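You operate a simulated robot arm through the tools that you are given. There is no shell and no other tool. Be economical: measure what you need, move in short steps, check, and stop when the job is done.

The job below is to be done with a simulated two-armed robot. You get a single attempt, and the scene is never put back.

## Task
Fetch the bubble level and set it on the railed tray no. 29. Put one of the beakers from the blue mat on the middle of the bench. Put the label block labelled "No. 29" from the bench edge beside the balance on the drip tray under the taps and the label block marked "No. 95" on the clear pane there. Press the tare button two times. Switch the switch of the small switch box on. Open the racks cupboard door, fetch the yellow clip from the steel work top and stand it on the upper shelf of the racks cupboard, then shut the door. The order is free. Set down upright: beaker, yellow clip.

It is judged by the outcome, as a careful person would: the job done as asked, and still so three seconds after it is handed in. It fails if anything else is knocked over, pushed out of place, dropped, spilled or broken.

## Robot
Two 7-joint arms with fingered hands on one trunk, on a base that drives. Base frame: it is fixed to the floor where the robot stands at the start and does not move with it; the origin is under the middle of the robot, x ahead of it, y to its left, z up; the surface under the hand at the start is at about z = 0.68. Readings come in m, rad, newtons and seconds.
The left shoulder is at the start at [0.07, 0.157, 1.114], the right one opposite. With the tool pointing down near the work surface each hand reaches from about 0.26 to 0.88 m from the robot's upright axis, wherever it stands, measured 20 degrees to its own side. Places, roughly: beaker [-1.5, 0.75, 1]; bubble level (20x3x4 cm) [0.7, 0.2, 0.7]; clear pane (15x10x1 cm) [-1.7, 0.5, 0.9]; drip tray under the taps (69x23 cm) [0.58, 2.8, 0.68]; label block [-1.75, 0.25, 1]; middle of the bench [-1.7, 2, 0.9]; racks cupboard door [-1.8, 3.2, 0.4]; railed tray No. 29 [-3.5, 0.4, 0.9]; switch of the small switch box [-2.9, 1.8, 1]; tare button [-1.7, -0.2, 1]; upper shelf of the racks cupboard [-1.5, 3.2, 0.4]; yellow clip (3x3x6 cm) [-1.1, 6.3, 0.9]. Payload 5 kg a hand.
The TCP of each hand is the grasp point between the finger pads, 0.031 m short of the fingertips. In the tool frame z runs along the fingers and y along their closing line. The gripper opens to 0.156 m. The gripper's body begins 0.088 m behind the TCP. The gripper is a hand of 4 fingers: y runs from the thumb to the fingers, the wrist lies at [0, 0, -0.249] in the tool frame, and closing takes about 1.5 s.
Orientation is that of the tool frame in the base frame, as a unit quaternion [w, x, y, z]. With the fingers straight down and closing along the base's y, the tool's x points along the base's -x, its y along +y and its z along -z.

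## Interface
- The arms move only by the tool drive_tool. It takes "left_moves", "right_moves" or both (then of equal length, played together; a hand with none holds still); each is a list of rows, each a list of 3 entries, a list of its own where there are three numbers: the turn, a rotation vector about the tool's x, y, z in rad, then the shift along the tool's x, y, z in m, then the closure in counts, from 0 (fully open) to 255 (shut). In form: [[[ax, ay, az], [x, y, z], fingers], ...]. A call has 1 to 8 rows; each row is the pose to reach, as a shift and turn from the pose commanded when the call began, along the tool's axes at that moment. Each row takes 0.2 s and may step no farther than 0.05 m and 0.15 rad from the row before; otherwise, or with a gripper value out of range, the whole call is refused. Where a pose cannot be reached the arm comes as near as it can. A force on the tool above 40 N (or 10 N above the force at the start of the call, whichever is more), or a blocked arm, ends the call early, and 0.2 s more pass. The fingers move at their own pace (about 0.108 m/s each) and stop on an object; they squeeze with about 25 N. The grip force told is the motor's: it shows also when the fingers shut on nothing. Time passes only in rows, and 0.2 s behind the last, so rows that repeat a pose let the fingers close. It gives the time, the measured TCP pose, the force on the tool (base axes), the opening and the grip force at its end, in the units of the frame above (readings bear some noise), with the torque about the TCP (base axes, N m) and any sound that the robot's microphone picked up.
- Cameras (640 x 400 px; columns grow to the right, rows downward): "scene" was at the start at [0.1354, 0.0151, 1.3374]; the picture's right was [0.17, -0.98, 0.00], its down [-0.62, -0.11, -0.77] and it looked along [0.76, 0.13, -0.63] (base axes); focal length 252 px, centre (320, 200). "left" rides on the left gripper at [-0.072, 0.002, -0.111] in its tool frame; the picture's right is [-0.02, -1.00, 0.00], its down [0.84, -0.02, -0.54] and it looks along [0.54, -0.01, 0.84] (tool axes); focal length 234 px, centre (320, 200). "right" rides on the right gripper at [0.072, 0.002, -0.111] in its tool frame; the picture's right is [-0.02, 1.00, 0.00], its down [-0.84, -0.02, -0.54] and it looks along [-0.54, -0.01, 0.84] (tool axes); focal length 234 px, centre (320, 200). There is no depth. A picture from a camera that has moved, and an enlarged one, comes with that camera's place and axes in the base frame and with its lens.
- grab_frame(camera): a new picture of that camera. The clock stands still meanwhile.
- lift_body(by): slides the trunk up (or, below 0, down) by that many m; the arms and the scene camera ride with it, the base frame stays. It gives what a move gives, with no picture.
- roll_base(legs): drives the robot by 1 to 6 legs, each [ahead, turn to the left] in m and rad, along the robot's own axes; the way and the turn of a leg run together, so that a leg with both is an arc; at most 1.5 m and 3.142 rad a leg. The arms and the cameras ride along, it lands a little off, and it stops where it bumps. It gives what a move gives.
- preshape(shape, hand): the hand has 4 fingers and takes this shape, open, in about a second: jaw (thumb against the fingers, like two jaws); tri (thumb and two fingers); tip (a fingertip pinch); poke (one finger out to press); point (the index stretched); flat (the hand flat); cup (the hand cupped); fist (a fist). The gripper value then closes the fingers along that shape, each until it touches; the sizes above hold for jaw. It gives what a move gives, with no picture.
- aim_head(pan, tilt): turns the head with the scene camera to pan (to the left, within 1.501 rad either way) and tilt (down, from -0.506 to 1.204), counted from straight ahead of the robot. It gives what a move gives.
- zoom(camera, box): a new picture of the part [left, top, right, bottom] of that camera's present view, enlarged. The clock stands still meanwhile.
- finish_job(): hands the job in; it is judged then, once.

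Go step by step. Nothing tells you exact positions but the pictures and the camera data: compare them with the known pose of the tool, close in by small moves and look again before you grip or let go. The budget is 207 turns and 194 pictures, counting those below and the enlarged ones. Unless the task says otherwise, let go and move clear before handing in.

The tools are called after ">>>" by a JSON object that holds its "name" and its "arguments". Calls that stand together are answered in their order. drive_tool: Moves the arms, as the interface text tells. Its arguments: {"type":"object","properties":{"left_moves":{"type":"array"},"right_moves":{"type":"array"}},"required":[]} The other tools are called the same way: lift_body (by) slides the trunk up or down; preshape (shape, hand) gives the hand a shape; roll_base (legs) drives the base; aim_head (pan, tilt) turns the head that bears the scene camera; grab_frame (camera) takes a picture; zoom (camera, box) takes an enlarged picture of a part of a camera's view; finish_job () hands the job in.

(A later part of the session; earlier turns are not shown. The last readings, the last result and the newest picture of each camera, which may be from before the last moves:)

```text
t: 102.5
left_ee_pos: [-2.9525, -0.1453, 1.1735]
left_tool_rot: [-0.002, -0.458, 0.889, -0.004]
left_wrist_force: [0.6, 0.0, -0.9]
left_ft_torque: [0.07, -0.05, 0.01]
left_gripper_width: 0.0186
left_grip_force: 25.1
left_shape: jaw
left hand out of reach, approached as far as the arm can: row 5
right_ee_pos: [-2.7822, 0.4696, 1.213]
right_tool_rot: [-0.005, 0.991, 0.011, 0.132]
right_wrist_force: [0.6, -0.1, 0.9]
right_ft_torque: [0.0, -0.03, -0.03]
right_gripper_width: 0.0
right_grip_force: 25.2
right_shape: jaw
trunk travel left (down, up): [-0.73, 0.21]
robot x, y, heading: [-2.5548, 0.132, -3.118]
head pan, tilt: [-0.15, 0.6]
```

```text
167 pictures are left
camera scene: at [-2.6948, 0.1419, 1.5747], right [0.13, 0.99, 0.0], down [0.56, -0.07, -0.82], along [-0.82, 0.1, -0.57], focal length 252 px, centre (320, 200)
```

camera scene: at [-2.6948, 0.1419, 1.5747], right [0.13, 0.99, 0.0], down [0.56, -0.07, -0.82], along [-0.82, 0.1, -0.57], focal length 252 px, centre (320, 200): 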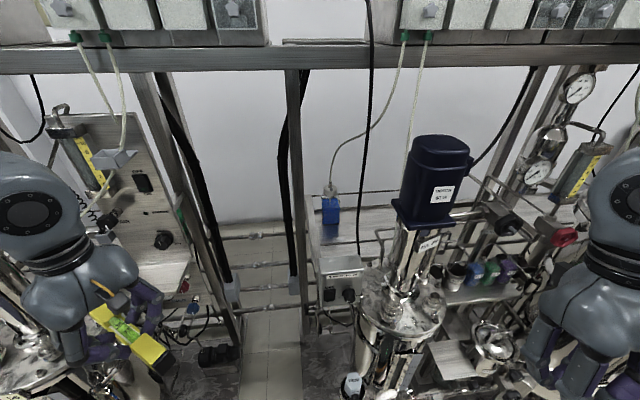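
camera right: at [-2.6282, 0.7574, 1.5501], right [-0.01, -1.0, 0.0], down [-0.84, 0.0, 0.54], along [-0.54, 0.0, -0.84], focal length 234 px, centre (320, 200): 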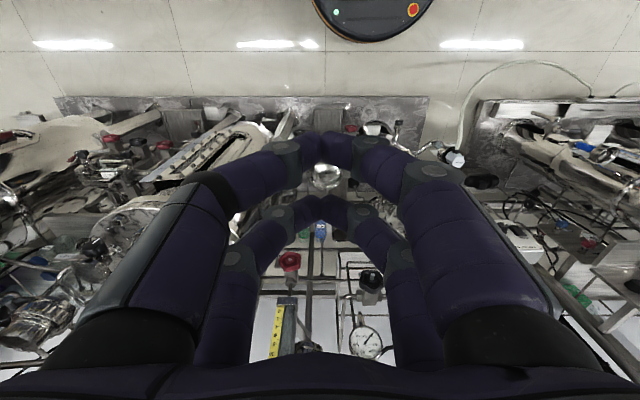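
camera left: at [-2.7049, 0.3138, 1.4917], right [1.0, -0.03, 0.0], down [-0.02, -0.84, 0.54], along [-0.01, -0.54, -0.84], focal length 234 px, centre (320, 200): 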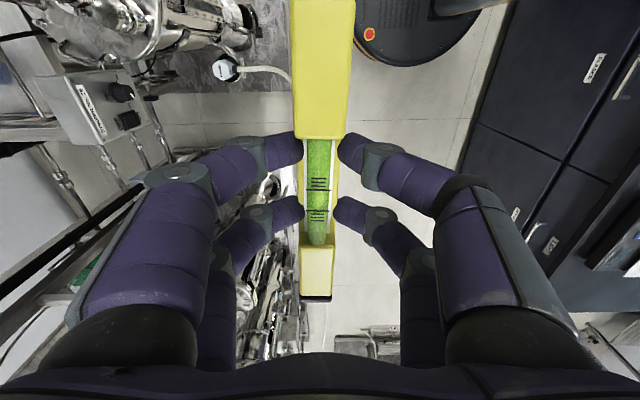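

The beam above has its underside at z ≈ 1.495 (x ≈ -3.27) and the stirrer box and bar tops are at ≈ 1.095, so I carry the level in at TCP z ≈ 1.155. First leg to about [-3.2, 0.05].

>>> {"name": "drive_tool", "arguments": {"left_moves": [[[0, 0, 0], [0, 0.047, 0.003], 255], [[0, 0, 0], [0, 0.094, 0.006], 255], [[0, 0, 0], [0, 0.141, 0.009], 255], [[0, 0, 0], [0, 0.188, 0.012], 255], [[0, 0, 0], [0, 0.235, 0.015], 255], [[0, 0, 0], [0, 0.28, 0.018], 255], [[0, 0, 0], [0, 0.32, 0.018], 255]]}}

>>> {"name": "grab_frame", "arguments": {"camera": "scene"}}

>>> {"name": "grab_frame", "arguments": {"camera": "left"}}

```text
t: 104.1
left_ee_pos: [-3.2163, 0.037, 1.1534]
left_tool_rot: [-0.002, -0.46, 0.888, -0.002]
left_wrist_force: [-0.1, 0.8, -1.6]
left_ft_torque: [0.01, -0.01, 0.0]
left_gripper_width: 0.0188
left_grip_force: 25.1
left_shape: jaw
right_ee_pos: [-2.7831, 0.4715, 1.2116]
right_tool_rot: [-0.004, 0.991, 0.012, 0.132]
right_wrist_force: [0.0, 0.7, -0.6]
right_ft_torque: [-0.01, -0.01, 0.01]
right_gripper_width: 0.0001
right_grip_force: 25.0
right_shape: jaw
trunk travel left (down, up): [-0.73, 0.21]
robot x, y, heading: [-2.5547, 0.138, -3.119]
head pan, tilt: [-0.15, 0.6]
```

```text
166 pictures are left
camera scene: at [-2.6953, 0.144, 1.5747], right [0.13, 0.99, 0.0], down [0.56, -0.07, -0.82], along [-0.82, 0.1, -0.57], focal length 252 px, centre (320, 200)
```

scene: 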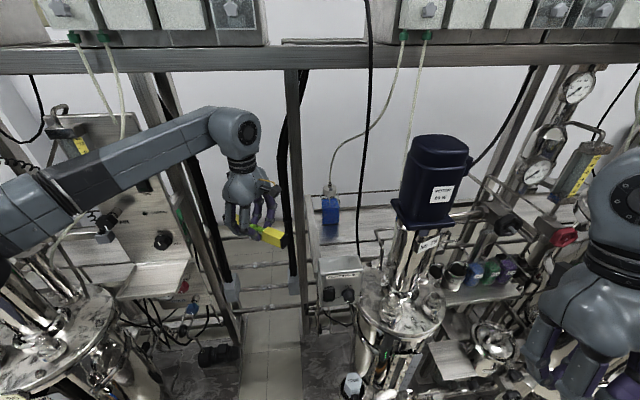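

```text
165 pictures are left
camera left: at [-3.1772, 0.0988, 1.2657], right [0.83, -0.56, 0.0], down [-0.47, -0.69, 0.55], along [-0.3, -0.46, -0.84], focal length 234 px, centre (320, 200)
```

left: 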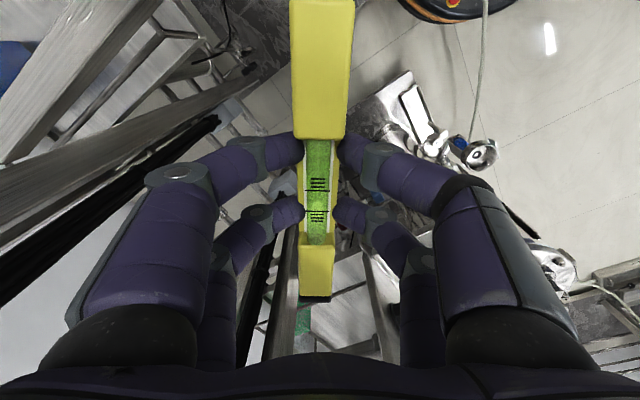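

Clear so far. Next I move over the bar into the tray area via [-3.32, 0.22] to [-3.345, 0.305].

>>> {"name": "drive_tool", "arguments": {"left_moves": [[[0, 0, 0], [-0.019, 0.04, 0], 255], [[0, 0, 0], [-0.038, 0.08, 0], 255], [[0, 0, 0], [-0.057, 0.12, 0], 255], [[0, 0, 0], [-0.075, 0.158, 0], 255], [[0, 0, 0], [-0.0895, 0.19, 0], 255]]}}

>>> {"name": "grab_frame", "arguments": {"camera": "scene"}}

>>> {"name": "grab_frame", "arguments": {"camera": "left"}}

```text
t: 105.3
left_ee_pos: [-3.2514, 0.1376, 1.1379]
left_tool_rot: [-0.002, -0.459, 0.888, -0.001]
left_wrist_force: [0.1, -0.2, -2.2]
left_ft_torque: [0.08, 0.01, 0.0]
left_gripper_width: 0.0189
left_grip_force: 25.3
left_shape: jaw
left hand out of reach, approached as far as the arm can: row 1, 2, 3, 4, 5
right_ee_pos: [-2.7798, 0.4659, 1.2143]
right_tool_rot: [-0.007, 0.991, 0.011, 0.131]
right_wrist_force: [0.5, -1.5, 0.7]
right_ft_torque: [0.07, 0.04, 0.03]
right_gripper_width: 0.0
right_grip_force: 24.8
right_shape: jaw
trunk travel left (down, up): [-0.73, 0.21]
robot x, y, heading: [-2.5583, 0.1345, -3.121]
head pan, tilt: [-0.15, 0.6]
```

```text
164 pictures are left
camera scene: at [-2.692, 0.1369, 1.575], right [0.13, 0.99, 0.0], down [0.56, -0.07, -0.83], along [-0.82, 0.11, -0.56], focal length 252 px, centre (320, 200)
```

scene: 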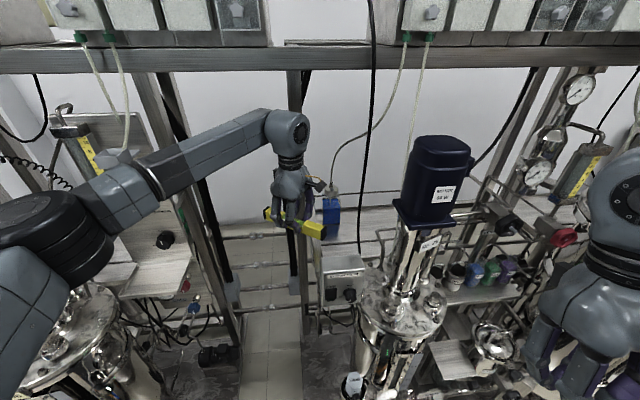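

```text
163 pictures are left
camera left: at [-3.211, 0.198, 1.2492], right [0.83, -0.56, 0.0], down [-0.47, -0.69, 0.55], along [-0.31, -0.46, -0.84], focal length 234 px, centre (320, 200)
```

left: 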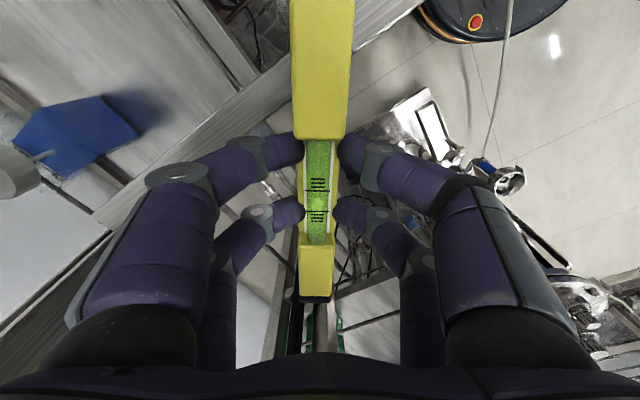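

The wrist yaw seems to be at its limit rather than the reach. I unwind the yaw a little in small rows, letting the hand come up toward the commanded point.

>>> {"name": "drive_tool", "arguments": {"left_moves": [[[0, 0, -0.08], [0.04, -0.08, 0], 255], [[0, 0, -0.16], [0.04, -0.08, 0], 255], [[0, 0, -0.24], [0.04, -0.08, 0], 255], [[0, 0, -0.3], [0.04, -0.08, 0], 255]]}}

```text
refused: row 1 steps farther than a row can; nothing moved
```

>>> {"name": "drive_tool", "arguments": {"left_moves": [[[0, 0, -0.08], [0.02, -0.04, 0], 255], [[0, 0, -0.16], [0.04, -0.08, 0], 255], [[0, 0, -0.24], [0.04, -0.08, 0], 255], [[0, 0, -0.3], [0.04, -0.08, 0], 255]]}}

```text
t: 106.3
left_ee_pos: [-3.2132, 0.0653, 1.1371]
left_tool_rot: [-0.003, -0.587, 0.81, -0.003]
left_wrist_force: [1.0, 0.1, -1.8]
left_ft_torque: [0.03, -0.06, 0.03]
left_gripper_width: 0.0185
left_grip_force: 25.3
left_shape: jaw
right_ee_pos: [-2.7806, 0.4719, 1.2127]
right_tool_rot: [-0.004, 0.991, 0.011, 0.132]
right_wrist_force: [-0.6, 0.7, -0.7]
right_ft_torque: [-0.01, 0.02, 0.01]
right_gripper_width: 0.0
right_grip_force: 25.0
right_shape: jaw
trunk travel left (down, up): [-0.73, 0.21]
robot x, y, heading: [-2.5543, 0.1277, -3.116]
head pan, tilt: [-0.15, 0.6]
```

>>> {"name": "drive_tool", "arguments": {"left_moves": [[[0, 0, 0], [0, 0, -0.02], 255], [[0, 0, 0], [-0.03, 0.04, -0.02], 255], [[0, 0, 0], [-0.06, 0.08, -0.02], 255], [[0, 0, 0], [-0.09, 0.12, -0.02], 255], [[0, 0, 0], [-0.114, 0.15, -0.02], 255]]}}

>>> {"name": "grab_frame", "arguments": {"camera": "scene"}}

```text
t: 107.5
left_ee_pos: [-3.3198, 0.2244, 1.1559]
left_tool_rot: [-0.005, -0.587, 0.81, -0.005]
left_wrist_force: [-0.6, -1.7, -0.1]
left_ft_torque: [0.11, -0.08, -0.01]
left_gripper_width: 0.0188
left_grip_force: 24.9
left_shape: jaw
right_ee_pos: [-2.7812, 0.4766, 1.2111]
right_tool_rot: [-0.003, 0.991, 0.011, 0.131]
right_wrist_force: [0.4, 0.8, -0.6]
right_ft_torque: [-0.06, 0.0, -0.02]
right_gripper_width: 0.0002
right_grip_force: 25.2
right_shape: jaw
trunk travel left (down, up): [-0.73, 0.21]
robot x, y, heading: [-2.5562, 0.1303, -3.116]
head pan, tilt: [-0.15, 0.6]
```

```text
162 pictures are left
camera scene: at [-2.6931, 0.1489, 1.5748], right [0.13, 0.99, 0.0], down [0.56, -0.08, -0.82], along [-0.82, 0.1, -0.57], focal length 252 px, centre (320, 200)
```

scene: 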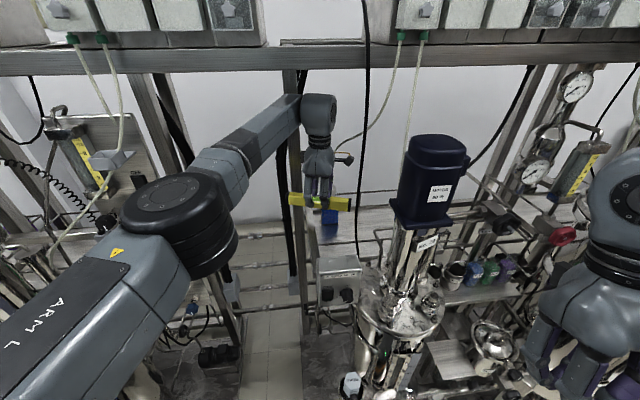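

Good, it reached. One more shift to [-3.345, 0.325], then check from both cameras before lowering.

>>> {"name": "drive_tool", "arguments": {"left_moves": [[[0, 0, 0], [-0.03, 0.02, 0], 255], [[0, 0, 0], [-0.06, 0.04, 0], 255], [[0, 0, 0], [-0.087, 0.055, 0], 255]]}}

>>> {"name": "zoom", "arguments": {"camera": "scene", "box": [240, 60, 480, 300]}}

>>> {"name": "grab_frame", "arguments": {"camera": "left"}}

```text
t: 108.3
left_ee_pos: [-3.3036, 0.2644, 1.1537]
left_tool_rot: [-0.004, -0.596, 0.803, -0.002]
left_wrist_force: [-0.3, 0.3, -1.9]
left_ft_torque: [0.04, 0.0, 0.01]
left_gripper_width: 0.0186
left_grip_force: 25.0
left_shape: jaw
left hand out of reach, approached as far as the arm can: row 1, 2, 3
right_ee_pos: [-2.7804, 0.4701, 1.214]
right_tool_rot: [-0.005, 0.991, 0.011, 0.131]
right_wrist_force: [-0.6, -0.5, 0.8]
right_ft_torque: [0.01, -0.02, -0.01]
right_gripper_width: 0.0002
right_grip_force: 24.8
right_shape: jaw
trunk travel left (down, up): [-0.73, 0.21]
robot x, y, heading: [-2.5601, 0.1305, -3.121]
head pan, tilt: [-0.15, 0.6]
```

```text
1.67 times, centred on (360, 180) of scene
camera zoom: at [-2.6936, 0.1415, 1.5748], right [0.13, 0.99, 0.0], down [0.56, -0.07, -0.83], along [-0.82, 0.11, -0.56], focal length 420 px, centre (253, 233)
```

zoom: 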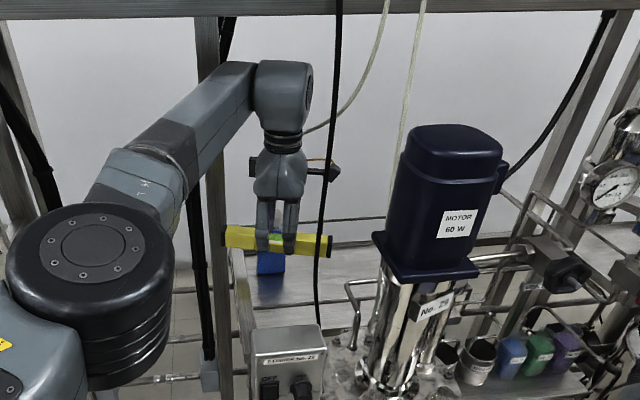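

```text
160 pictures are left
camera left: at [-3.2834, 0.335, 1.2644], right [0.96, -0.27, 0.0], down [-0.22, -0.8, 0.55], along [-0.15, -0.53, -0.83], focal length 234 px, centre (320, 200)
```

left: 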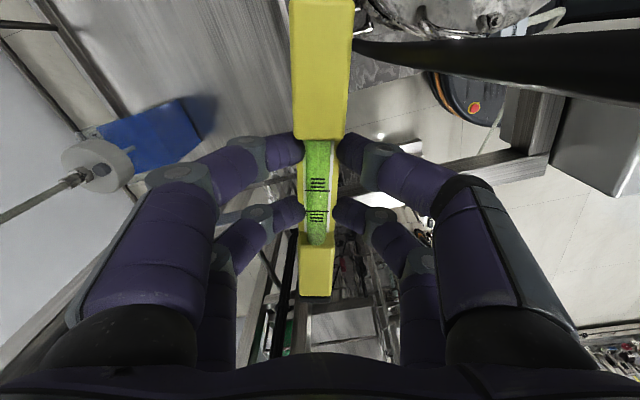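

The arm is at its limit here; turning the base a bit to the right will bring the left shoulder closer. I retract along the same path first.

>>> {"name": "drive_tool", "arguments": {"left_moves": [[[0, 0, 0], [0.033, -0.029, -0.003], 255], [[0, 0, 0], [0.066, -0.058, -0.003], 255], [[0, 0, 0], [0.099, -0.087, -0.003], 255], [[0, 0, 0], [0.132, -0.116, -0.003], 255], [[0, 0, 0], [0.165, -0.144, -0.003], 255], [[0, 0, 0], [0.18, -0.189, -0.003], 255], [[0, 0, 0], [0.195, -0.234, -0.003], 255], [[0, 0, 0], [0.21, -0.279, -0.003], 255]]}}

>>> {"name": "drive_tool", "arguments": {"left_moves": [[[0, 0, 0], [0.015, -0.045, 0], 255], [[0, 0, 0], [0.03, -0.09, 0], 255], [[0, 0, 0], [0.045, -0.135, 0], 255]]}}

>>> {"name": "roll_base", "arguments": {"legs": [[0, -0.45]]}}

>>> {"name": "aim_head", "arguments": {"pan": 0.3, "tilt": 0.6}}

>>> {"name": "grab_frame", "arguments": {"camera": "scene"}}

```text
t: 110.1
left_ee_pos: [-3.1052, -0.026, 1.1583]
left_tool_rot: [-0.002, -0.588, 0.809, -0.002]
left_wrist_force: [0.3, -0.1, -0.6]
left_ft_torque: [0.02, -0.02, -0.03]
left_gripper_width: 0.0187
left_grip_force: 24.9
left_shape: jaw
right_ee_pos: [-2.7796, 0.4675, 1.2137]
right_tool_rot: [-0.007, 0.991, 0.011, 0.131]
right_wrist_force: [0.3, -0.1, -0.2]
right_ft_torque: [0.05, 0.04, 0.04]
right_gripper_width: 0.0002
right_grip_force: 24.6
right_shape: jaw
trunk travel left (down, up): [-0.73, 0.21]
robot x, y, heading: [-2.5608, 0.1297, -3.116]
head pan, tilt: [-0.15, 0.6]
```

```text
t: 110.9
left_ee_pos: [-2.9898, -0.1069, 1.1572]
left_tool_rot: [-0.003, -0.586, 0.811, -0.004]
left_wrist_force: [0.0, -0.2, -0.9]
left_ft_torque: [-0.01, -0.03, 0.02]
left_gripper_width: 0.0186
left_grip_force: 25.0
left_shape: jaw
right_ee_pos: [-2.7803, 0.4704, 1.2133]
right_tool_rot: [-0.005, 0.991, 0.011, 0.131]
right_wrist_force: [1.1, -0.2, -0.5]
right_ft_torque: [-0.04, 0.04, 0.0]
right_gripper_width: 0.0
right_grip_force: 25.6
right_shape: jaw
trunk travel left (down, up): [-0.73, 0.21]
robot x, y, heading: [-2.5547, 0.1284, -3.122]
head pan, tilt: [-0.15, 0.6]
```

```text
t: 112.6
left_ee_pos: [-3.0525, 0.1102, 1.1577]
left_tool_rot: [-0.003, -0.387, 0.922, -0.002]
left_wrist_force: [0.0, 0.4, -1.6]
left_ft_torque: [0.01, 0.03, -0.01]
left_gripper_width: 0.0184
left_grip_force: 25.8
left_shape: jaw
right_ee_pos: [-2.6085, 0.5335, 1.2135]
right_tool_rot: [0.025, 0.968, -0.214, 0.129]
right_wrist_force: [-0.4, 0.3, -0.7]
right_ft_torque: [-0.01, 0.01, 0.02]
right_gripper_width: 0.0002
right_grip_force: 25.5
right_shape: jaw
trunk travel left (down, up): [-0.73, 0.21]
robot x, y, heading: [-2.5574, 0.1322, 2.709]
head pan, tilt: [-0.15, 0.6]
```

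```text
t: 113.5
left_ee_pos: [-3.0522, 0.1102, 1.1589]
left_tool_rot: [-0.004, -0.387, 0.922, -0.003]
left_wrist_force: [-0.1, 0.1, -2.1]
left_ft_torque: [-0.01, -0.01, -0.03]
left_gripper_width: 0.0186
left_grip_force: 25.3
left_shape: jaw
right_ee_pos: [-2.609, 0.5349, 1.2124]
right_tool_rot: [0.025, 0.968, -0.214, 0.13]
right_wrist_force: [0.8, 0.3, 0.7]
right_ft_torque: [0.03, 0.03, 0.0]
right_gripper_width: 0.0
right_grip_force: 24.9
right_shape: jaw
trunk travel left (down, up): [-0.73, 0.21]
robot x, y, heading: [-2.557, 0.1303, 2.707]
head pan, tilt: [0.3, 0.6]
```

```text
159 pictures are left
camera scene: at [-2.689, 0.1649, 1.5748], right [0.14, 0.99, 0.0], down [0.56, -0.08, -0.82], along [-0.82, 0.11, -0.57], focal length 252 px, centre (320, 200)
```

scene: 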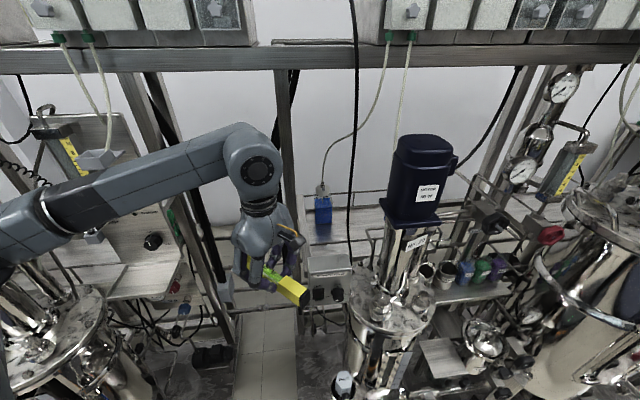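

Now re-enter with the yaw unwound by 0.44 rad, via [-3.21, 0.07] to [-3.32, 0.224].

>>> {"name": "drive_tool", "arguments": {"left_moves": [[[0, 0, -0.11], [0.035, 0.021, 0], 255], [[0, 0, -0.22], [0.07, 0.043, 0], 255], [[0, 0, -0.33], [0.105, 0.064, 0], 255], [[0, 0, -0.445], [0.139, 0.085, 0], 255], [[0, 0, -0.445], [0.131, 0.131, 0], 255], [[0, 0, -0.445], [0.123, 0.178, 0], 255], [[0, 0, -0.445], [0.115, 0.225, 0], 255], [[0, 0, -0.445], [0.106, 0.271, 0], 255]]}}

```text
t: 115.3
left_ee_pos: [-3.3214, 0.2262, 1.1561]
left_tool_rot: [-0.004, -0.581, 0.814, -0.003]
left_wrist_force: [-0.1, 0.8, -1.4]
left_ft_torque: [0.0, -0.03, 0.03]
left_gripper_width: 0.0186
left_grip_force: 24.7
left_shape: jaw
right_ee_pos: [-2.6089, 0.5375, 1.2117]
right_tool_rot: [0.026, 0.968, -0.213, 0.131]
right_wrist_force: [0.2, 0.2, 0.3]
right_ft_torque: [-0.06, -0.01, 0.01]
right_gripper_width: 0.0
right_grip_force: 25.4
right_shape: jaw
trunk travel left (down, up): [-0.73, 0.21]
robot x, y, heading: [-2.5598, 0.1305, 2.707]
head pan, tilt: [0.3, 0.6]
```

>>> {"name": "drive_tool", "arguments": {"left_moves": [[[0, 0, 0], [-0.028, 0.02, 0], 255], [[0, 0, 0], [-0.056, 0.04, 0], 255], [[0, 0, 0], [-0.084, 0.06, 0], 255]]}}

>>> {"name": "zoom", "arguments": {"camera": "scene", "box": [240, 60, 480, 300]}}

>>> {"name": "grab_frame", "arguments": {"camera": "left"}}

```text
t: 116.1
left_ee_pos: [-3.3493, 0.3215, 1.1567]
left_tool_rot: [-0.005, -0.582, 0.813, -0.002]
left_wrist_force: [0.8, 0.4, -1.9]
left_ft_torque: [0.0, 0.0, -0.04]
left_gripper_width: 0.0185
left_grip_force: 24.7
left_shape: jaw
right_ee_pos: [-2.6086, 0.5358, 1.2116]
right_tool_rot: [0.025, 0.968, -0.214, 0.129]
right_wrist_force: [0.1, -0.5, 0.6]
right_ft_torque: [-0.05, -0.01, 0.02]
right_gripper_width: 0.0001
right_grip_force: 25.1
right_shape: jaw
trunk travel left (down, up): [-0.73, 0.21]
robot x, y, heading: [-2.5567, 0.1324, 2.711]
head pan, tilt: [0.3, 0.6]
```

```text
1.67 times, centred on (360, 180) of scene
camera zoom: at [-2.6884, 0.166, 1.5748], right [0.13, 0.99, 0.0], down [0.56, -0.08, -0.83], along [-0.82, 0.11, -0.56], focal length 420 px, centre (253, 233)
```

zoom: 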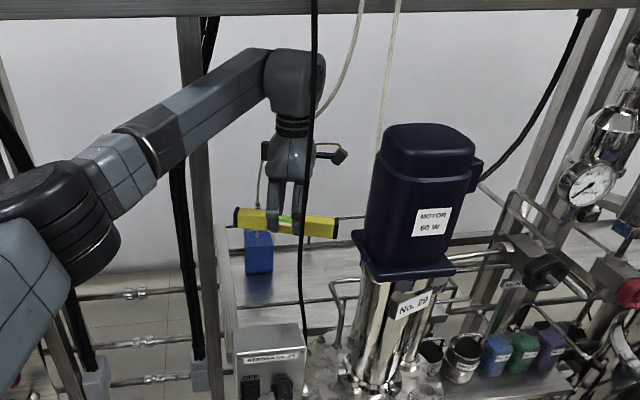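

```text
157 pictures are left
camera left: at [-3.3275, 0.3907, 1.2682], right [0.95, -0.3, 0.0], down [-0.25, -0.8, 0.55], along [-0.17, -0.53, -0.83], focal length 234 px, centre (320, 200)
```

left: 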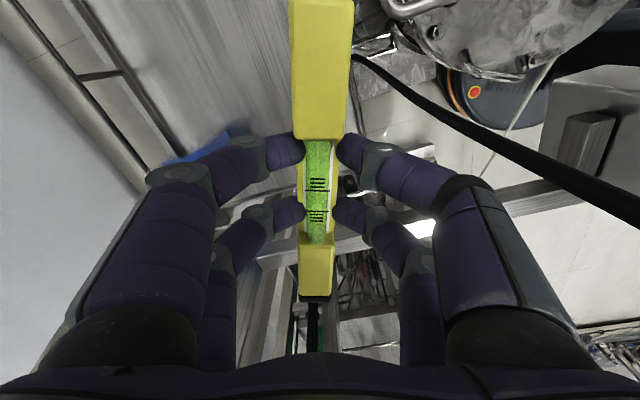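

>>> {"name": "zoom", "arguments": {"camera": "scene", "box": [310, 170, 410, 250]}}

```text
5.00 times, centred on (360, 210) of scene
camera zoom: at [-2.6884, 0.166, 1.5748], right [0.13, 0.99, 0.0], down [0.56, -0.08, -0.83], along [-0.82, 0.11, -0.56], focal length 1262 px, centre (120, 150)
```

zoom: 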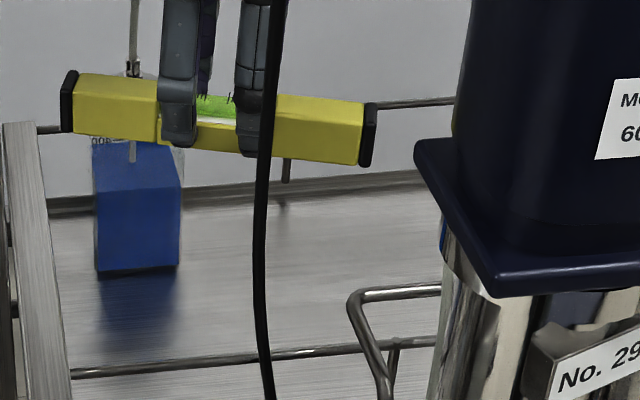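

The front rail is at x ≈ -3.28, so I shift 2 cm farther back and lower to about z = 0.96.

>>> {"name": "drive_tool", "arguments": {"left_moves": [[[0, 0, 0], [0.006, 0.019, 0], 255], [[0, 0, 0], [0.006, 0.019, 0.045], 255], [[0, 0, 0], [0.006, 0.019, 0.09], 255], [[0, 0, 0], [0.006, 0.019, 0.135], 255], [[0, 0, 0], [0.006, 0.019, 0.175], 255], [[0, 0, 0], [0.006, 0.019, 0.195], 255]]}}

>>> {"name": "zoom", "arguments": {"camera": "scene", "box": [260, 120, 420, 260]}}

>>> {"name": "grab_frame", "arguments": {"camera": "left"}}

```text
t: 117.5
left_ee_pos: [-3.3718, 0.3213, 0.9614]
left_tool_rot: [-0.003, -0.582, 0.813, -0.002]
left_wrist_force: [-0.1, 0.6, -0.8]
left_ft_torque: [-0.02, -0.01, 0.01]
left_gripper_width: 0.0185
left_grip_force: 25.1
left_shape: jaw
right_ee_pos: [-2.6074, 0.5346, 1.2129]
right_tool_rot: [0.025, 0.968, -0.214, 0.13]
right_wrist_force: [0.8, 0.9, 0.4]
right_ft_torque: [0.0, 0.01, 0.0]
right_gripper_width: 0.0
right_grip_force: 25.7
right_shape: jaw
trunk travel left (down, up): [-0.73, 0.21]
robot x, y, heading: [-2.5558, 0.1295, 2.704]
head pan, tilt: [0.3, 0.6]
```

```text
2.86 times, centred on (340, 190) of scene
camera zoom: at [-2.6895, 0.1647, 1.5748], right [0.13, 0.99, 0.0], down [0.56, -0.08, -0.82], along [-0.82, 0.11, -0.57], focal length 721 px, centre (263, 229)
```

zoom: 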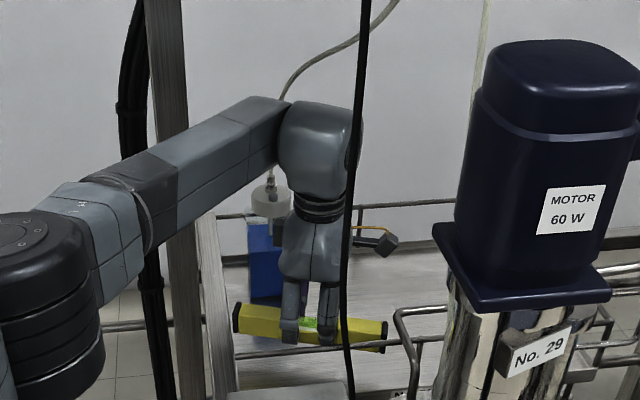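

```text
154 pictures are left
camera left: at [-3.3498, 0.3913, 1.0732], right [0.95, -0.3, 0.0], down [-0.25, -0.8, 0.55], along [-0.17, -0.52, -0.83], focal length 234 px, centre (320, 200)
```

left: 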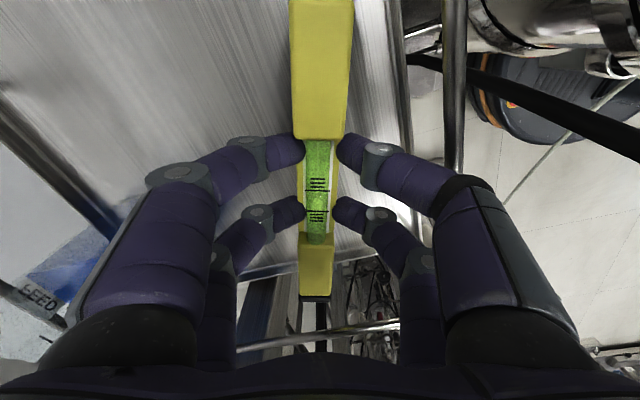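

The level clears bottle and rails; I shift it 2 cm more to the right and lower gently.

>>> {"name": "drive_tool", "arguments": {"left_moves": [[[0, 0, 0], [-0.019, 0.006, 0], 255], [[0, 0, 0], [-0.019, 0.006, 0.01], 255], [[0, 0, 0], [-0.019, 0.006, 0.016], 255], [[0, 0, 0], [-0.019, 0.006, 0.02], 255]]}}

>>> {"name": "grab_frame", "arguments": {"camera": "left"}}

>>> {"name": "zoom", "arguments": {"camera": "scene", "box": [300, 180, 380, 240]}}

```text
t: 118.5
left_ee_pos: [-3.3725, 0.3409, 0.9468]
left_tool_rot: [-0.005, -0.583, 0.813, 0.002]
left_wrist_force: [-15.6, -1.1, 22.2]
left_ft_torque: [0.12, -2.01, -0.02]
left_gripper_width: 0.0184
left_grip_force: 25.3
left_shape: jaw
right_ee_pos: [-2.6068, 0.5335, 1.2148]
right_tool_rot: [0.025, 0.968, -0.214, 0.129]
right_wrist_force: [0.0, 0.3, 0.9]
right_ft_torque: [-0.02, -0.01, -0.01]
right_gripper_width: 0.0
right_grip_force: 25.2
right_shape: jaw
trunk travel left (down, up): [-0.73, 0.21]
robot x, y, heading: [-2.5598, 0.1322, 2.708]
head pan, tilt: [0.3, 0.6]
```

```text
153 pictures are left
camera left: at [-3.3497, 0.4095, 1.0583], right [0.95, -0.3, -0.01], down [-0.24, -0.8, 0.55], along [-0.17, -0.52, -0.84], focal length 234 px, centre (320, 200)
```

left: 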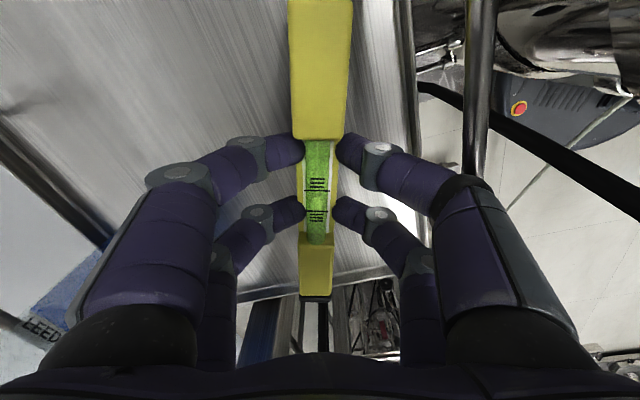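

```text
6.67 times, centred on (340, 210) of scene
camera zoom: at [-2.6879, 0.1644, 1.5754], right [0.13, 0.99, 0.0], down [0.56, -0.08, -0.83], along [-0.82, 0.11, -0.56], focal length 1682 px, centre (187, 133)
```

zoom: 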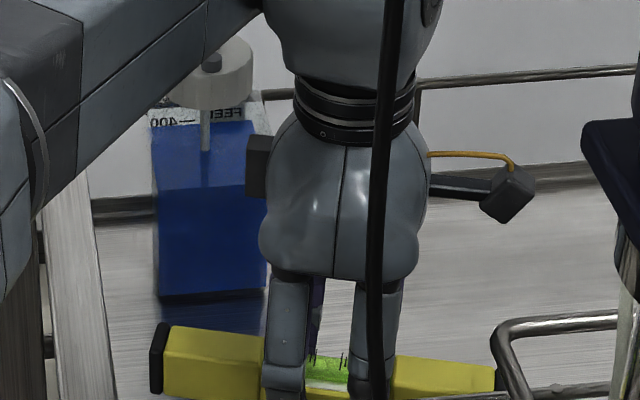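

Contact came early with a push in -x, so the thumb is probably touching the front rail. I lift slightly, shift back 2 cm and right 2 cm, and lower again.

>>> {"name": "drive_tool", "arguments": {"left_moves": [[[0, 0, 0], [0, 0, -0.02], 255], [[0, 0, 0], [-0.012, 0.027, -0.02], 255], [[0, 0, 0], [-0.012, 0.027, -0.01], 255], [[0, 0, 0], [-0.012, 0.027, 0.0], 255]]}}

>>> {"name": "drive_tool", "arguments": {"left_moves": [[[0, 0, 0], [0, 0, 0.004], 255], [[0, 0, 0], [0, 0, 0.007], 255]]}}

>>> {"name": "grab_frame", "arguments": {"camera": "left"}}

```text
t: 119.5
left_ee_pos: [-3.3671, 0.3471, 0.9538]
left_tool_rot: [-0.005, -0.583, 0.813, -0.001]
left_wrist_force: [-11.7, -0.7, 5.3]
left_ft_torque: [0.06, -0.6, -0.01]
left_gripper_width: 0.0178
left_grip_force: 25.0
left_shape: jaw
left hand out of reach, approached as far as the arm can: row 2, 3, 4
right_ee_pos: [-2.6082, 0.5347, 1.2141]
right_tool_rot: [0.025, 0.968, -0.214, 0.13]
right_wrist_force: [0.2, 0.0, 0.2]
right_ft_torque: [-0.02, 0.01, 0.01]
right_gripper_width: 0.0
right_grip_force: 24.9
right_shape: jaw
trunk travel left (down, up): [-0.73, 0.21]
robot x, y, heading: [-2.5589, 0.1295, 2.704]
head pan, tilt: [0.3, 0.6]
```

```text
t: 120.1
left_ee_pos: [-3.3695, 0.3484, 0.9503]
left_tool_rot: [-0.005, -0.583, 0.812, 0.003]
left_wrist_force: [-5.0, -0.6, 4.3]
left_ft_torque: [0.04, -0.42, 0.01]
left_gripper_width: 0.018
left_grip_force: 25.1
left_shape: jaw
right_ee_pos: [-2.608, 0.5356, 1.2131]
right_tool_rot: [0.025, 0.968, -0.215, 0.129]
right_wrist_force: [-0.3, -0.4, 0.0]
right_ft_torque: [-0.05, -0.01, 0.04]
right_gripper_width: 0.0
right_grip_force: 25.2
right_shape: jaw
trunk travel left (down, up): [-0.73, 0.21]
robot x, y, heading: [-2.554, 0.1318, 2.708]
head pan, tilt: [0.3, 0.6]
stopped in row 2 (left hand): the force on the tool passed its limit at 43 N (the readings are from after the stop); the commanded pose is now the measured one
```

```text
151 pictures are left
camera left: at [-3.3473, 0.417, 1.062], right [0.96, -0.3, -0.01], down [-0.24, -0.8, 0.55], along [-0.17, -0.52, -0.84], focal length 234 px, centre (320, 200)
```

left: 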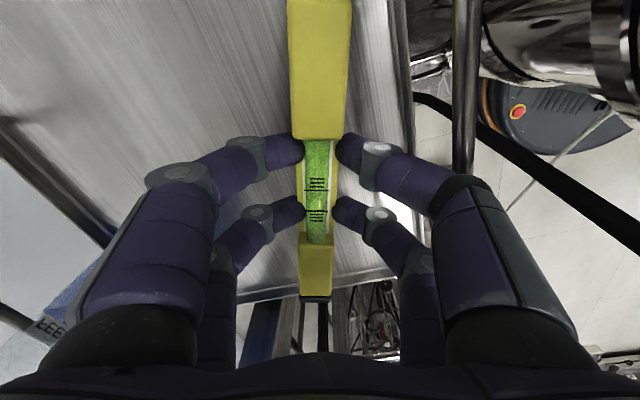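

The thumb sits over the front rail and the arm is at its reach. I raise the hand, creep the base 2.5 cm forward and lower the trunk 10 cm to gain reach.

>>> {"name": "drive_tool", "arguments": {"left_moves": [[[0, 0, 0], [0, 0, -0.04], 255], [[0, 0, 0], [0, 0, -0.09], 255], [[0, 0, 0], [0, 0, -0.14], 255], [[0, 0, 0], [0, 0, -0.19], 255]]}}

>>> {"name": "roll_base", "arguments": {"legs": [[0.025, 0]]}}

>>> {"name": "lift_body", "arguments": {"by": -0.1}}

>>> {"name": "zoom", "arguments": {"camera": "scene", "box": [240, 60, 480, 300]}}

```text
t: 121.1
left_ee_pos: [-3.3666, 0.3485, 1.1414]
left_tool_rot: [-0.006, -0.583, 0.812, 0.002]
left_wrist_force: [0.2, -0.6, -2.0]
left_ft_torque: [-0.01, -0.04, 0.03]
left_gripper_width: 0.0179
left_grip_force: 24.8
left_shape: jaw
right_ee_pos: [-2.6068, 0.5347, 1.2127]
right_tool_rot: [0.025, 0.968, -0.214, 0.13]
right_wrist_force: [0.6, 1.6, 0.3]
right_ft_torque: [-0.01, 0.0, 0.01]
right_gripper_width: 0.0
right_grip_force: 25.1
right_shape: jaw
trunk travel left (down, up): [-0.73, 0.21]
robot x, y, heading: [-2.5569, 0.1284, 2.707]
head pan, tilt: [0.3, 0.6]
```

```text
t: 122.0
left_ee_pos: [-3.3824, 0.3551, 1.1386]
left_tool_rot: [-0.004, -0.584, 0.812, 0.001]
left_wrist_force: [-0.4, 0.0, -1.6]
left_ft_torque: [-0.02, -0.03, 0.0]
left_gripper_width: 0.0181
left_grip_force: 25.3
left_shape: jaw
right_ee_pos: [-2.6249, 0.5407, 1.2125]
right_tool_rot: [0.024, 0.968, -0.213, 0.131]
right_wrist_force: [0.7, -0.4, -0.1]
right_ft_torque: [-0.03, -0.08, 0.02]
right_gripper_width: 0.0002
right_grip_force: 25.1
right_shape: jaw
trunk travel left (down, up): [-0.73, 0.21]
robot x, y, heading: [-2.5717, 0.1363, 2.708]
head pan, tilt: [0.3, 0.6]
stopped in leg 1: the robot was blocked; the commanded pose is now the measured one
```

```text
t: 123.4
left_ee_pos: [-3.378, 0.3549, 1.04]
left_tool_rot: [-0.005, -0.584, 0.812, 0.003]
left_wrist_force: [-0.7, -0.6, -1.8]
left_ft_torque: [0.01, 0.01, 0.0]
left_gripper_width: 0.0178
left_grip_force: 24.9
left_shape: jaw
right_ee_pos: [-2.6201, 0.5401, 1.1146]
right_tool_rot: [0.023, 0.968, -0.213, 0.128]
right_wrist_force: [0.0, 0.1, 0.4]
right_ft_torque: [0.04, 0.02, 0.03]
right_gripper_width: 0.0001
right_grip_force: 24.7
right_shape: jaw
trunk travel left (down, up): [-0.63, 0.31]
robot x, y, heading: [-2.5691, 0.1401, 2.71]
head pan, tilt: [0.3, 0.6]
```

```text
1.67 times, centred on (360, 180) of scene
camera zoom: at [-2.7007, 0.1706, 1.4749], right [0.13, 0.99, 0.0], down [0.56, -0.08, -0.83], along [-0.82, 0.11, -0.56], focal length 420 px, centre (253, 233)
```

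zoom: 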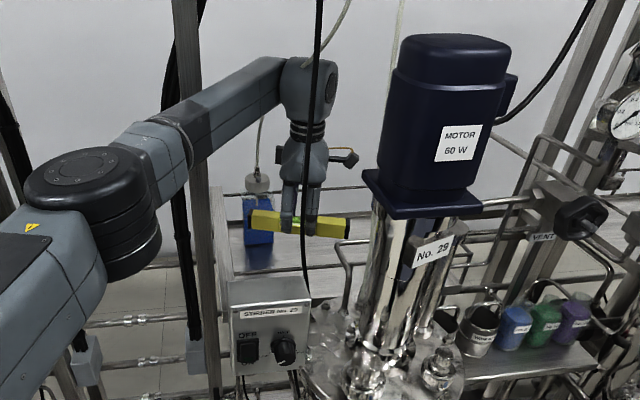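

>>> {"name": "drive_tool", "arguments": {"left_moves": [[[0, 0, 0], [0.008, 0.026, 0], 255], [[0, 0, 0], [0.008, 0.026, 0.035], 255], [[0, 0, 0], [0.008, 0.026, 0.07], 255], [[0, 0, 0], [0.008, 0.026, 0.085], 255], [[0, 0, 0], [0.008, 0.026, 0.095], 255]]}}

>>> {"name": "grab_frame", "arguments": {"camera": "left"}}

```text
t: 124.6
left_ee_pos: [-3.3985, 0.3467, 0.9559]
left_tool_rot: [-0.005, -0.584, 0.812, 0.004]
left_wrist_force: [0.3, 0.6, -1.9]
left_ft_torque: [-0.01, 0.02, 0.01]
left_gripper_width: 0.0181
left_grip_force: 25.7
left_shape: jaw
left hand out of reach, approached as far as the arm can: row 1, 2, 3, 4, 5
right_ee_pos: [-2.6217, 0.5388, 1.1136]
right_tool_rot: [0.025, 0.968, -0.213, 0.13]
right_wrist_force: [-0.1, -0.9, -0.5]
right_ft_torque: [0.01, 0.0, 0.0]
right_gripper_width: 0.0001
right_grip_force: 25.3
right_shape: jaw
trunk travel left (down, up): [-0.63, 0.31]
robot x, y, heading: [-2.5681, 0.1366, 2.711]
head pan, tilt: [0.3, 0.6]
```

```text
149 pictures are left
camera left: at [-3.3756, 0.4168, 1.0682], right [0.96, -0.3, -0.01], down [-0.24, -0.8, 0.55], along [-0.17, -0.52, -0.84], focal length 234 px, centre (320, 200)
```

left: 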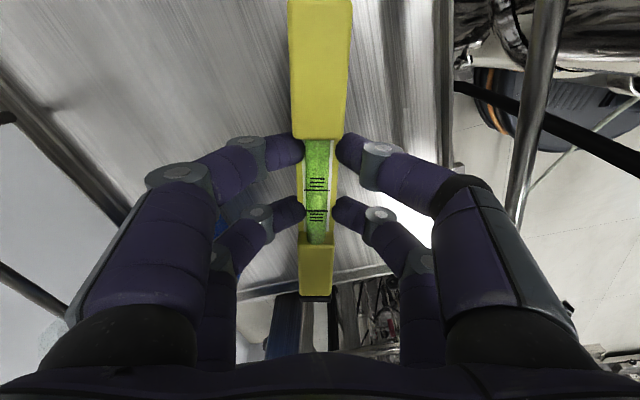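

The thumb is now inside the rail and there is no contact force. I continue lowering in fine steps.

>>> {"name": "drive_tool", "arguments": {"left_moves": [[[0, 0, 0], [0, 0, 0.006], 255], [[0, 0, 0], [0, 0, 0.012], 255], [[0, 0, 0], [0, 0, 0.017], 255]]}}

>>> {"name": "zoom", "arguments": {"camera": "scene", "box": [300, 140, 400, 220]}}

```text
t: 125.4
left_ee_pos: [-3.3984, 0.3499, 0.9388]
left_tool_rot: [-0.005, -0.583, 0.812, 0.002]
left_wrist_force: [0.4, 0.2, -1.7]
left_ft_torque: [-0.01, 0.0, 0.0]
left_gripper_width: 0.0178
left_grip_force: 25.0
left_shape: jaw
right_ee_pos: [-2.6206, 0.5407, 1.1117]
right_tool_rot: [0.025, 0.968, -0.213, 0.129]
right_wrist_force: [0.1, 0.0, 1.1]
right_ft_torque: [0.0, 0.0, 0.01]
right_gripper_width: 0.0001
right_grip_force: 25.0
right_shape: jaw
trunk travel left (down, up): [-0.63, 0.31]
robot x, y, heading: [-2.5661, 0.1389, 2.707]
head pan, tilt: [0.3, 0.6]
```

```text
5.00 times, centred on (350, 180) of scene
camera zoom: at [-2.7008, 0.1713, 1.4748], right [0.13, 0.99, 0.0], down [0.56, -0.08, -0.82], along [-0.82, 0.11, -0.57], focal length 1262 px, centre (170, 300)
```

zoom: 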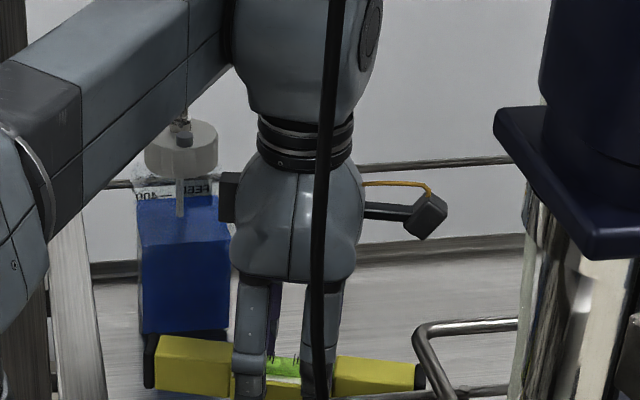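

>>> {"name": "drive_tool", "arguments": {"left_moves": [[[0, 0, 0], [0, 0, 0.004], 255], [[0, 0, 0], [0, 0, 0.008], 255], [[0, 0, 0], [0, 0, 0.011], 255]]}}

```text
t: 126.2
left_ee_pos: [-3.3971, 0.3482, 0.9279]
left_tool_rot: [-0.005, -0.583, 0.813, 0.003]
left_wrist_force: [-0.1, -0.6, -2.3]
left_ft_torque: [-0.02, 0.02, 0.04]
left_gripper_width: 0.0182
left_grip_force: 24.5
left_shape: jaw
right_ee_pos: [-2.6206, 0.5415, 1.1131]
right_tool_rot: [0.025, 0.968, -0.213, 0.129]
right_wrist_force: [-0.9, -0.3, 0.1]
right_ft_torque: [-0.03, -0.01, -0.03]
right_gripper_width: 0.0
right_grip_force: 25.2
right_shape: jaw
trunk travel left (down, up): [-0.63, 0.31]
robot x, y, heading: [-2.5676, 0.1393, 2.706]
head pan, tilt: [0.3, 0.6]
```

>>> {"name": "drive_tool", "arguments": {"left_moves": [[[0, 0, 0], [0, 0, 0.004], 255], [[0, 0, 0], [0, 0, 0.008], 255]]}}

>>> {"name": "grab_frame", "arguments": {"camera": "left"}}

```text
t: 126.8
left_ee_pos: [-3.3971, 0.3502, 0.9197]
left_tool_rot: [-0.004, -0.584, 0.812, 0.003]
left_wrist_force: [-0.4, -0.2, -1.6]
left_ft_torque: [-0.02, -0.01, 0.04]
left_gripper_width: 0.018
left_grip_force: 25.2
left_shape: jaw
right_ee_pos: [-2.622, 0.5413, 1.1133]
right_tool_rot: [0.025, 0.968, -0.213, 0.129]
right_wrist_force: [0.8, -0.1, 0.2]
right_ft_torque: [0.02, 0.0, 0.0]
right_gripper_width: 0.0
right_grip_force: 24.8
right_shape: jaw
trunk travel left (down, up): [-0.63, 0.31]
robot x, y, heading: [-2.5666, 0.1364, 2.71]
head pan, tilt: [0.3, 0.6]
```

```text
147 pictures are left
camera left: at [-3.3746, 0.4189, 1.0315], right [0.95, -0.3, -0.01], down [-0.24, -0.8, 0.55], along [-0.17, -0.52, -0.84], focal length 234 px, centre (320, 200)
```

left: 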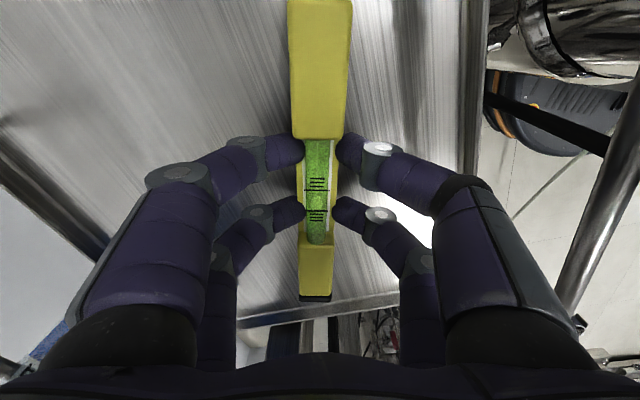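

>>> {"name": "drive_tool", "arguments": {"left_moves": [[[0, 0, 0], [0, 0, 0.005], 255], [[0, 0, 0], [0, 0, 0.01], 255], [[0, 0, 0], [0, 0, 0.014], 255]]}}

```text
t: 127.6
left_ee_pos: [-3.3982, 0.3501, 0.9164]
left_tool_rot: [-0.006, -0.583, 0.812, 0.01]
left_wrist_force: [8.4, -4.0, 22.2]
left_ft_torque: [-0.07, -0.27, 0.02]
left_gripper_width: 0.0204
left_grip_force: 25.0
left_shape: jaw
right_ee_pos: [-2.619, 0.5405, 1.1144]
right_tool_rot: [0.024, 0.968, -0.213, 0.128]
right_wrist_force: [0.0, 0.4, -0.5]
right_ft_torque: [-0.01, -0.04, 0.0]
right_gripper_width: 0.0
right_grip_force: 25.0
right_shape: jaw
trunk travel left (down, up): [-0.63, 0.31]
robot x, y, heading: [-2.5691, 0.1362, 2.709]
head pan, tilt: [0.3, 0.6]
stopped in row 3 (left hand): the force on the tool passed its limit at 41 N (the readings are from after the stop); the commanded pose is now the measured one
```

Contact with the tray floor. I open the fingers only a little and check before lifting.

>>> {"name": "drive_tool", "arguments": {"left_moves": [[[0, 0, 0], [0, 0, -0.002], 215], [[0, 0, 0], [0, 0, -0.002], 180], [[0, 0, 0], [0, 0, -0.002], 165], [[0, 0, 0], [0, 0, -0.002], 165]]}}

>>> {"name": "grab_frame", "arguments": {"camera": "left"}}

```text
t: 128.6
left_ee_pos: [-3.3984, 0.3499, 0.9134]
left_tool_rot: [-0.006, -0.584, 0.812, 0.008]
left_wrist_force: [-0.8, 2.0, 5.8]
left_ft_torque: [-0.08, -0.11, 0.0]
left_gripper_width: 0.0539
left_grip_force: 0.1
left_shape: jaw
right_ee_pos: [-2.6206, 0.5398, 1.1127]
right_tool_rot: [0.025, 0.968, -0.214, 0.129]
right_wrist_force: [0.0, -0.5, -0.5]
right_ft_torque: [-0.01, -0.02, 0.01]
right_gripper_width: 0.0
right_grip_force: 24.9
right_shape: jaw
trunk travel left (down, up): [-0.63, 0.31]
robot x, y, heading: [-2.5667, 0.1389, 2.708]
head pan, tilt: [0.3, 0.6]
```

```text
146 pictures are left
camera left: at [-3.3755, 0.4186, 1.0251], right [0.95, -0.3, -0.02], down [-0.24, -0.8, 0.54], along [-0.18, -0.52, -0.84], focal length 234 px, centre (320, 200)
```

left: 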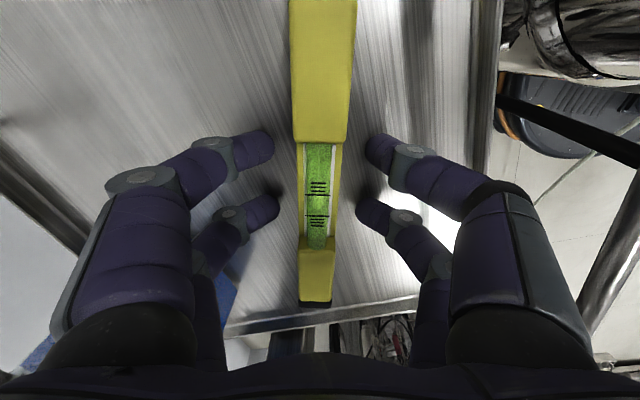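

The level stands upright and free on the tray. I lift straight up and back out along the entry path.

>>> {"name": "drive_tool", "arguments": {"left_moves": [[[0, 0, 0], [0, 0, -0.04], 165], [[0, 0, 0], [0, 0, -0.08], 165], [[0, 0, 0], [0, 0, -0.12], 165], [[0, 0, 0], [0, 0, -0.15], 165]]}}

>>> {"name": "lift_body", "arguments": {"by": 0.1}}

>>> {"name": "drive_tool", "arguments": {"left_moves": [[[0, 0, 0], [0.031, -0.038, 0], 200], [[0, 0, 0], [0.062, -0.076, 0], 255], [[0, 0, 0], [0.094, -0.114, 0], 255], [[0, 0, 0], [0.122, -0.152, 0], 255], [[0, 0, 0], [0.15, -0.19, 0], 255], [[0, 0, 0], [0.178, -0.228, 0], 255], [[0, 0, 0], [0.205, -0.267, 0], 255], [[0, 0, 0], [0.205, -0.315, 0], 255]]}}

>>> {"name": "drive_tool", "arguments": {"left_moves": [[[0, 0, 0], [0, -0.048, 0], 255], [[0, 0, 0], [0, -0.096, 0], 255], [[0, 0, 0], [0, -0.144, 0], 255], [[0, 0, 0], [0, -0.19, 0], 255]]}}

>>> {"name": "zoom", "arguments": {"camera": "scene", "box": [260, 120, 420, 260]}}

```text
t: 129.6
left_ee_pos: [-3.3963, 0.3463, 1.0627]
left_tool_rot: [-0.006, -0.584, 0.812, 0.007]
left_wrist_force: [0.5, 0.4, 0.2]
left_ft_torque: [0.02, 0.04, 0.0]
left_gripper_width: 0.0546
left_grip_force: 0.1
left_shape: jaw
right_ee_pos: [-2.6185, 0.541, 1.1136]
right_tool_rot: [0.024, 0.968, -0.213, 0.128]
right_wrist_force: [0.2, -0.6, 0.1]
right_ft_torque: [-0.01, 0.05, 0.02]
right_gripper_width: 0.0
right_grip_force: 25.1
right_shape: jaw
trunk travel left (down, up): [-0.63, 0.31]
robot x, y, heading: [-2.5722, 0.139, 2.711]
head pan, tilt: [0.3, 0.6]
```

```text
t: 130.9
left_ee_pos: [-3.3953, 0.3479, 1.1618]
left_tool_rot: [-0.006, -0.583, 0.812, 0.008]
left_wrist_force: [-1.3, -0.1, 0.3]
left_ft_torque: [-0.01, 0.0, -0.02]
left_gripper_width: 0.0548
left_grip_force: 0.1
left_shape: jaw
right_ee_pos: [-2.6213, 0.5422, 1.2128]
right_tool_rot: [0.025, 0.968, -0.213, 0.13]
right_wrist_force: [0.1, -0.4, 0.3]
right_ft_torque: [-0.01, 0.0, -0.01]
right_gripper_width: 0.0002
right_grip_force: 25.4
right_shape: jaw
trunk travel left (down, up): [-0.73, 0.21]
robot x, y, heading: [-2.5692, 0.1386, 2.71]
head pan, tilt: [0.3, 0.6]
```

```text
t: 132.7
left_ee_pos: [-3.1622, 0.0546, 1.1579]
left_tool_rot: [-0.005, -0.583, 0.813, 0.009]
left_wrist_force: [0.5, 0.7, -0.3]
left_ft_torque: [0.03, 0.03, -0.02]
left_gripper_width: 0.0
left_grip_force: 25.2
left_shape: jaw
right_ee_pos: [-2.6186, 0.5403, 1.213]
right_tool_rot: [0.025, 0.968, -0.213, 0.128]
right_wrist_force: [0.7, 0.4, 0.0]
right_ft_torque: [-0.01, 0.01, -0.01]
right_gripper_width: 0.0
right_grip_force: 25.2
right_shape: jaw
trunk travel left (down, up): [-0.73, 0.21]
robot x, y, heading: [-2.5714, 0.1356, 2.707]
head pan, tilt: [0.3, 0.6]
```

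```text
t: 133.7
left_ee_pos: [-2.9805, -0.0077, 1.1526]
left_tool_rot: [-0.006, -0.583, 0.812, 0.009]
left_wrist_force: [0.1, 0.2, 0.6]
left_ft_torque: [-0.01, 0.03, 0.04]
left_gripper_width: 0.0001
left_grip_force: 25.2
left_shape: jaw
right_ee_pos: [-2.6165, 0.5398, 1.2136]
right_tool_rot: [0.025, 0.968, -0.214, 0.127]
right_wrist_force: [0.0, -0.6, 0.5]
right_ft_torque: [-0.02, 0.08, 0.03]
right_gripper_width: 0.0
right_grip_force: 25.1
right_shape: jaw
trunk travel left (down, up): [-0.73, 0.21]
robot x, y, heading: [-2.5668, 0.1349, 2.706]
head pan, tilt: [0.3, 0.6]
```

```text
2.86 times, centred on (340, 190) of scene
camera zoom: at [-2.6962, 0.1699, 1.5752], right [0.13, 0.99, 0.0], down [0.56, -0.08, -0.83], along [-0.82, 0.11, -0.56], focal length 721 px, centre (263, 229)
```

zoom: 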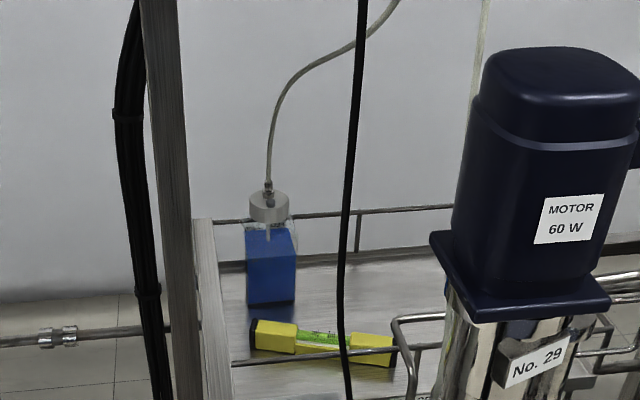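

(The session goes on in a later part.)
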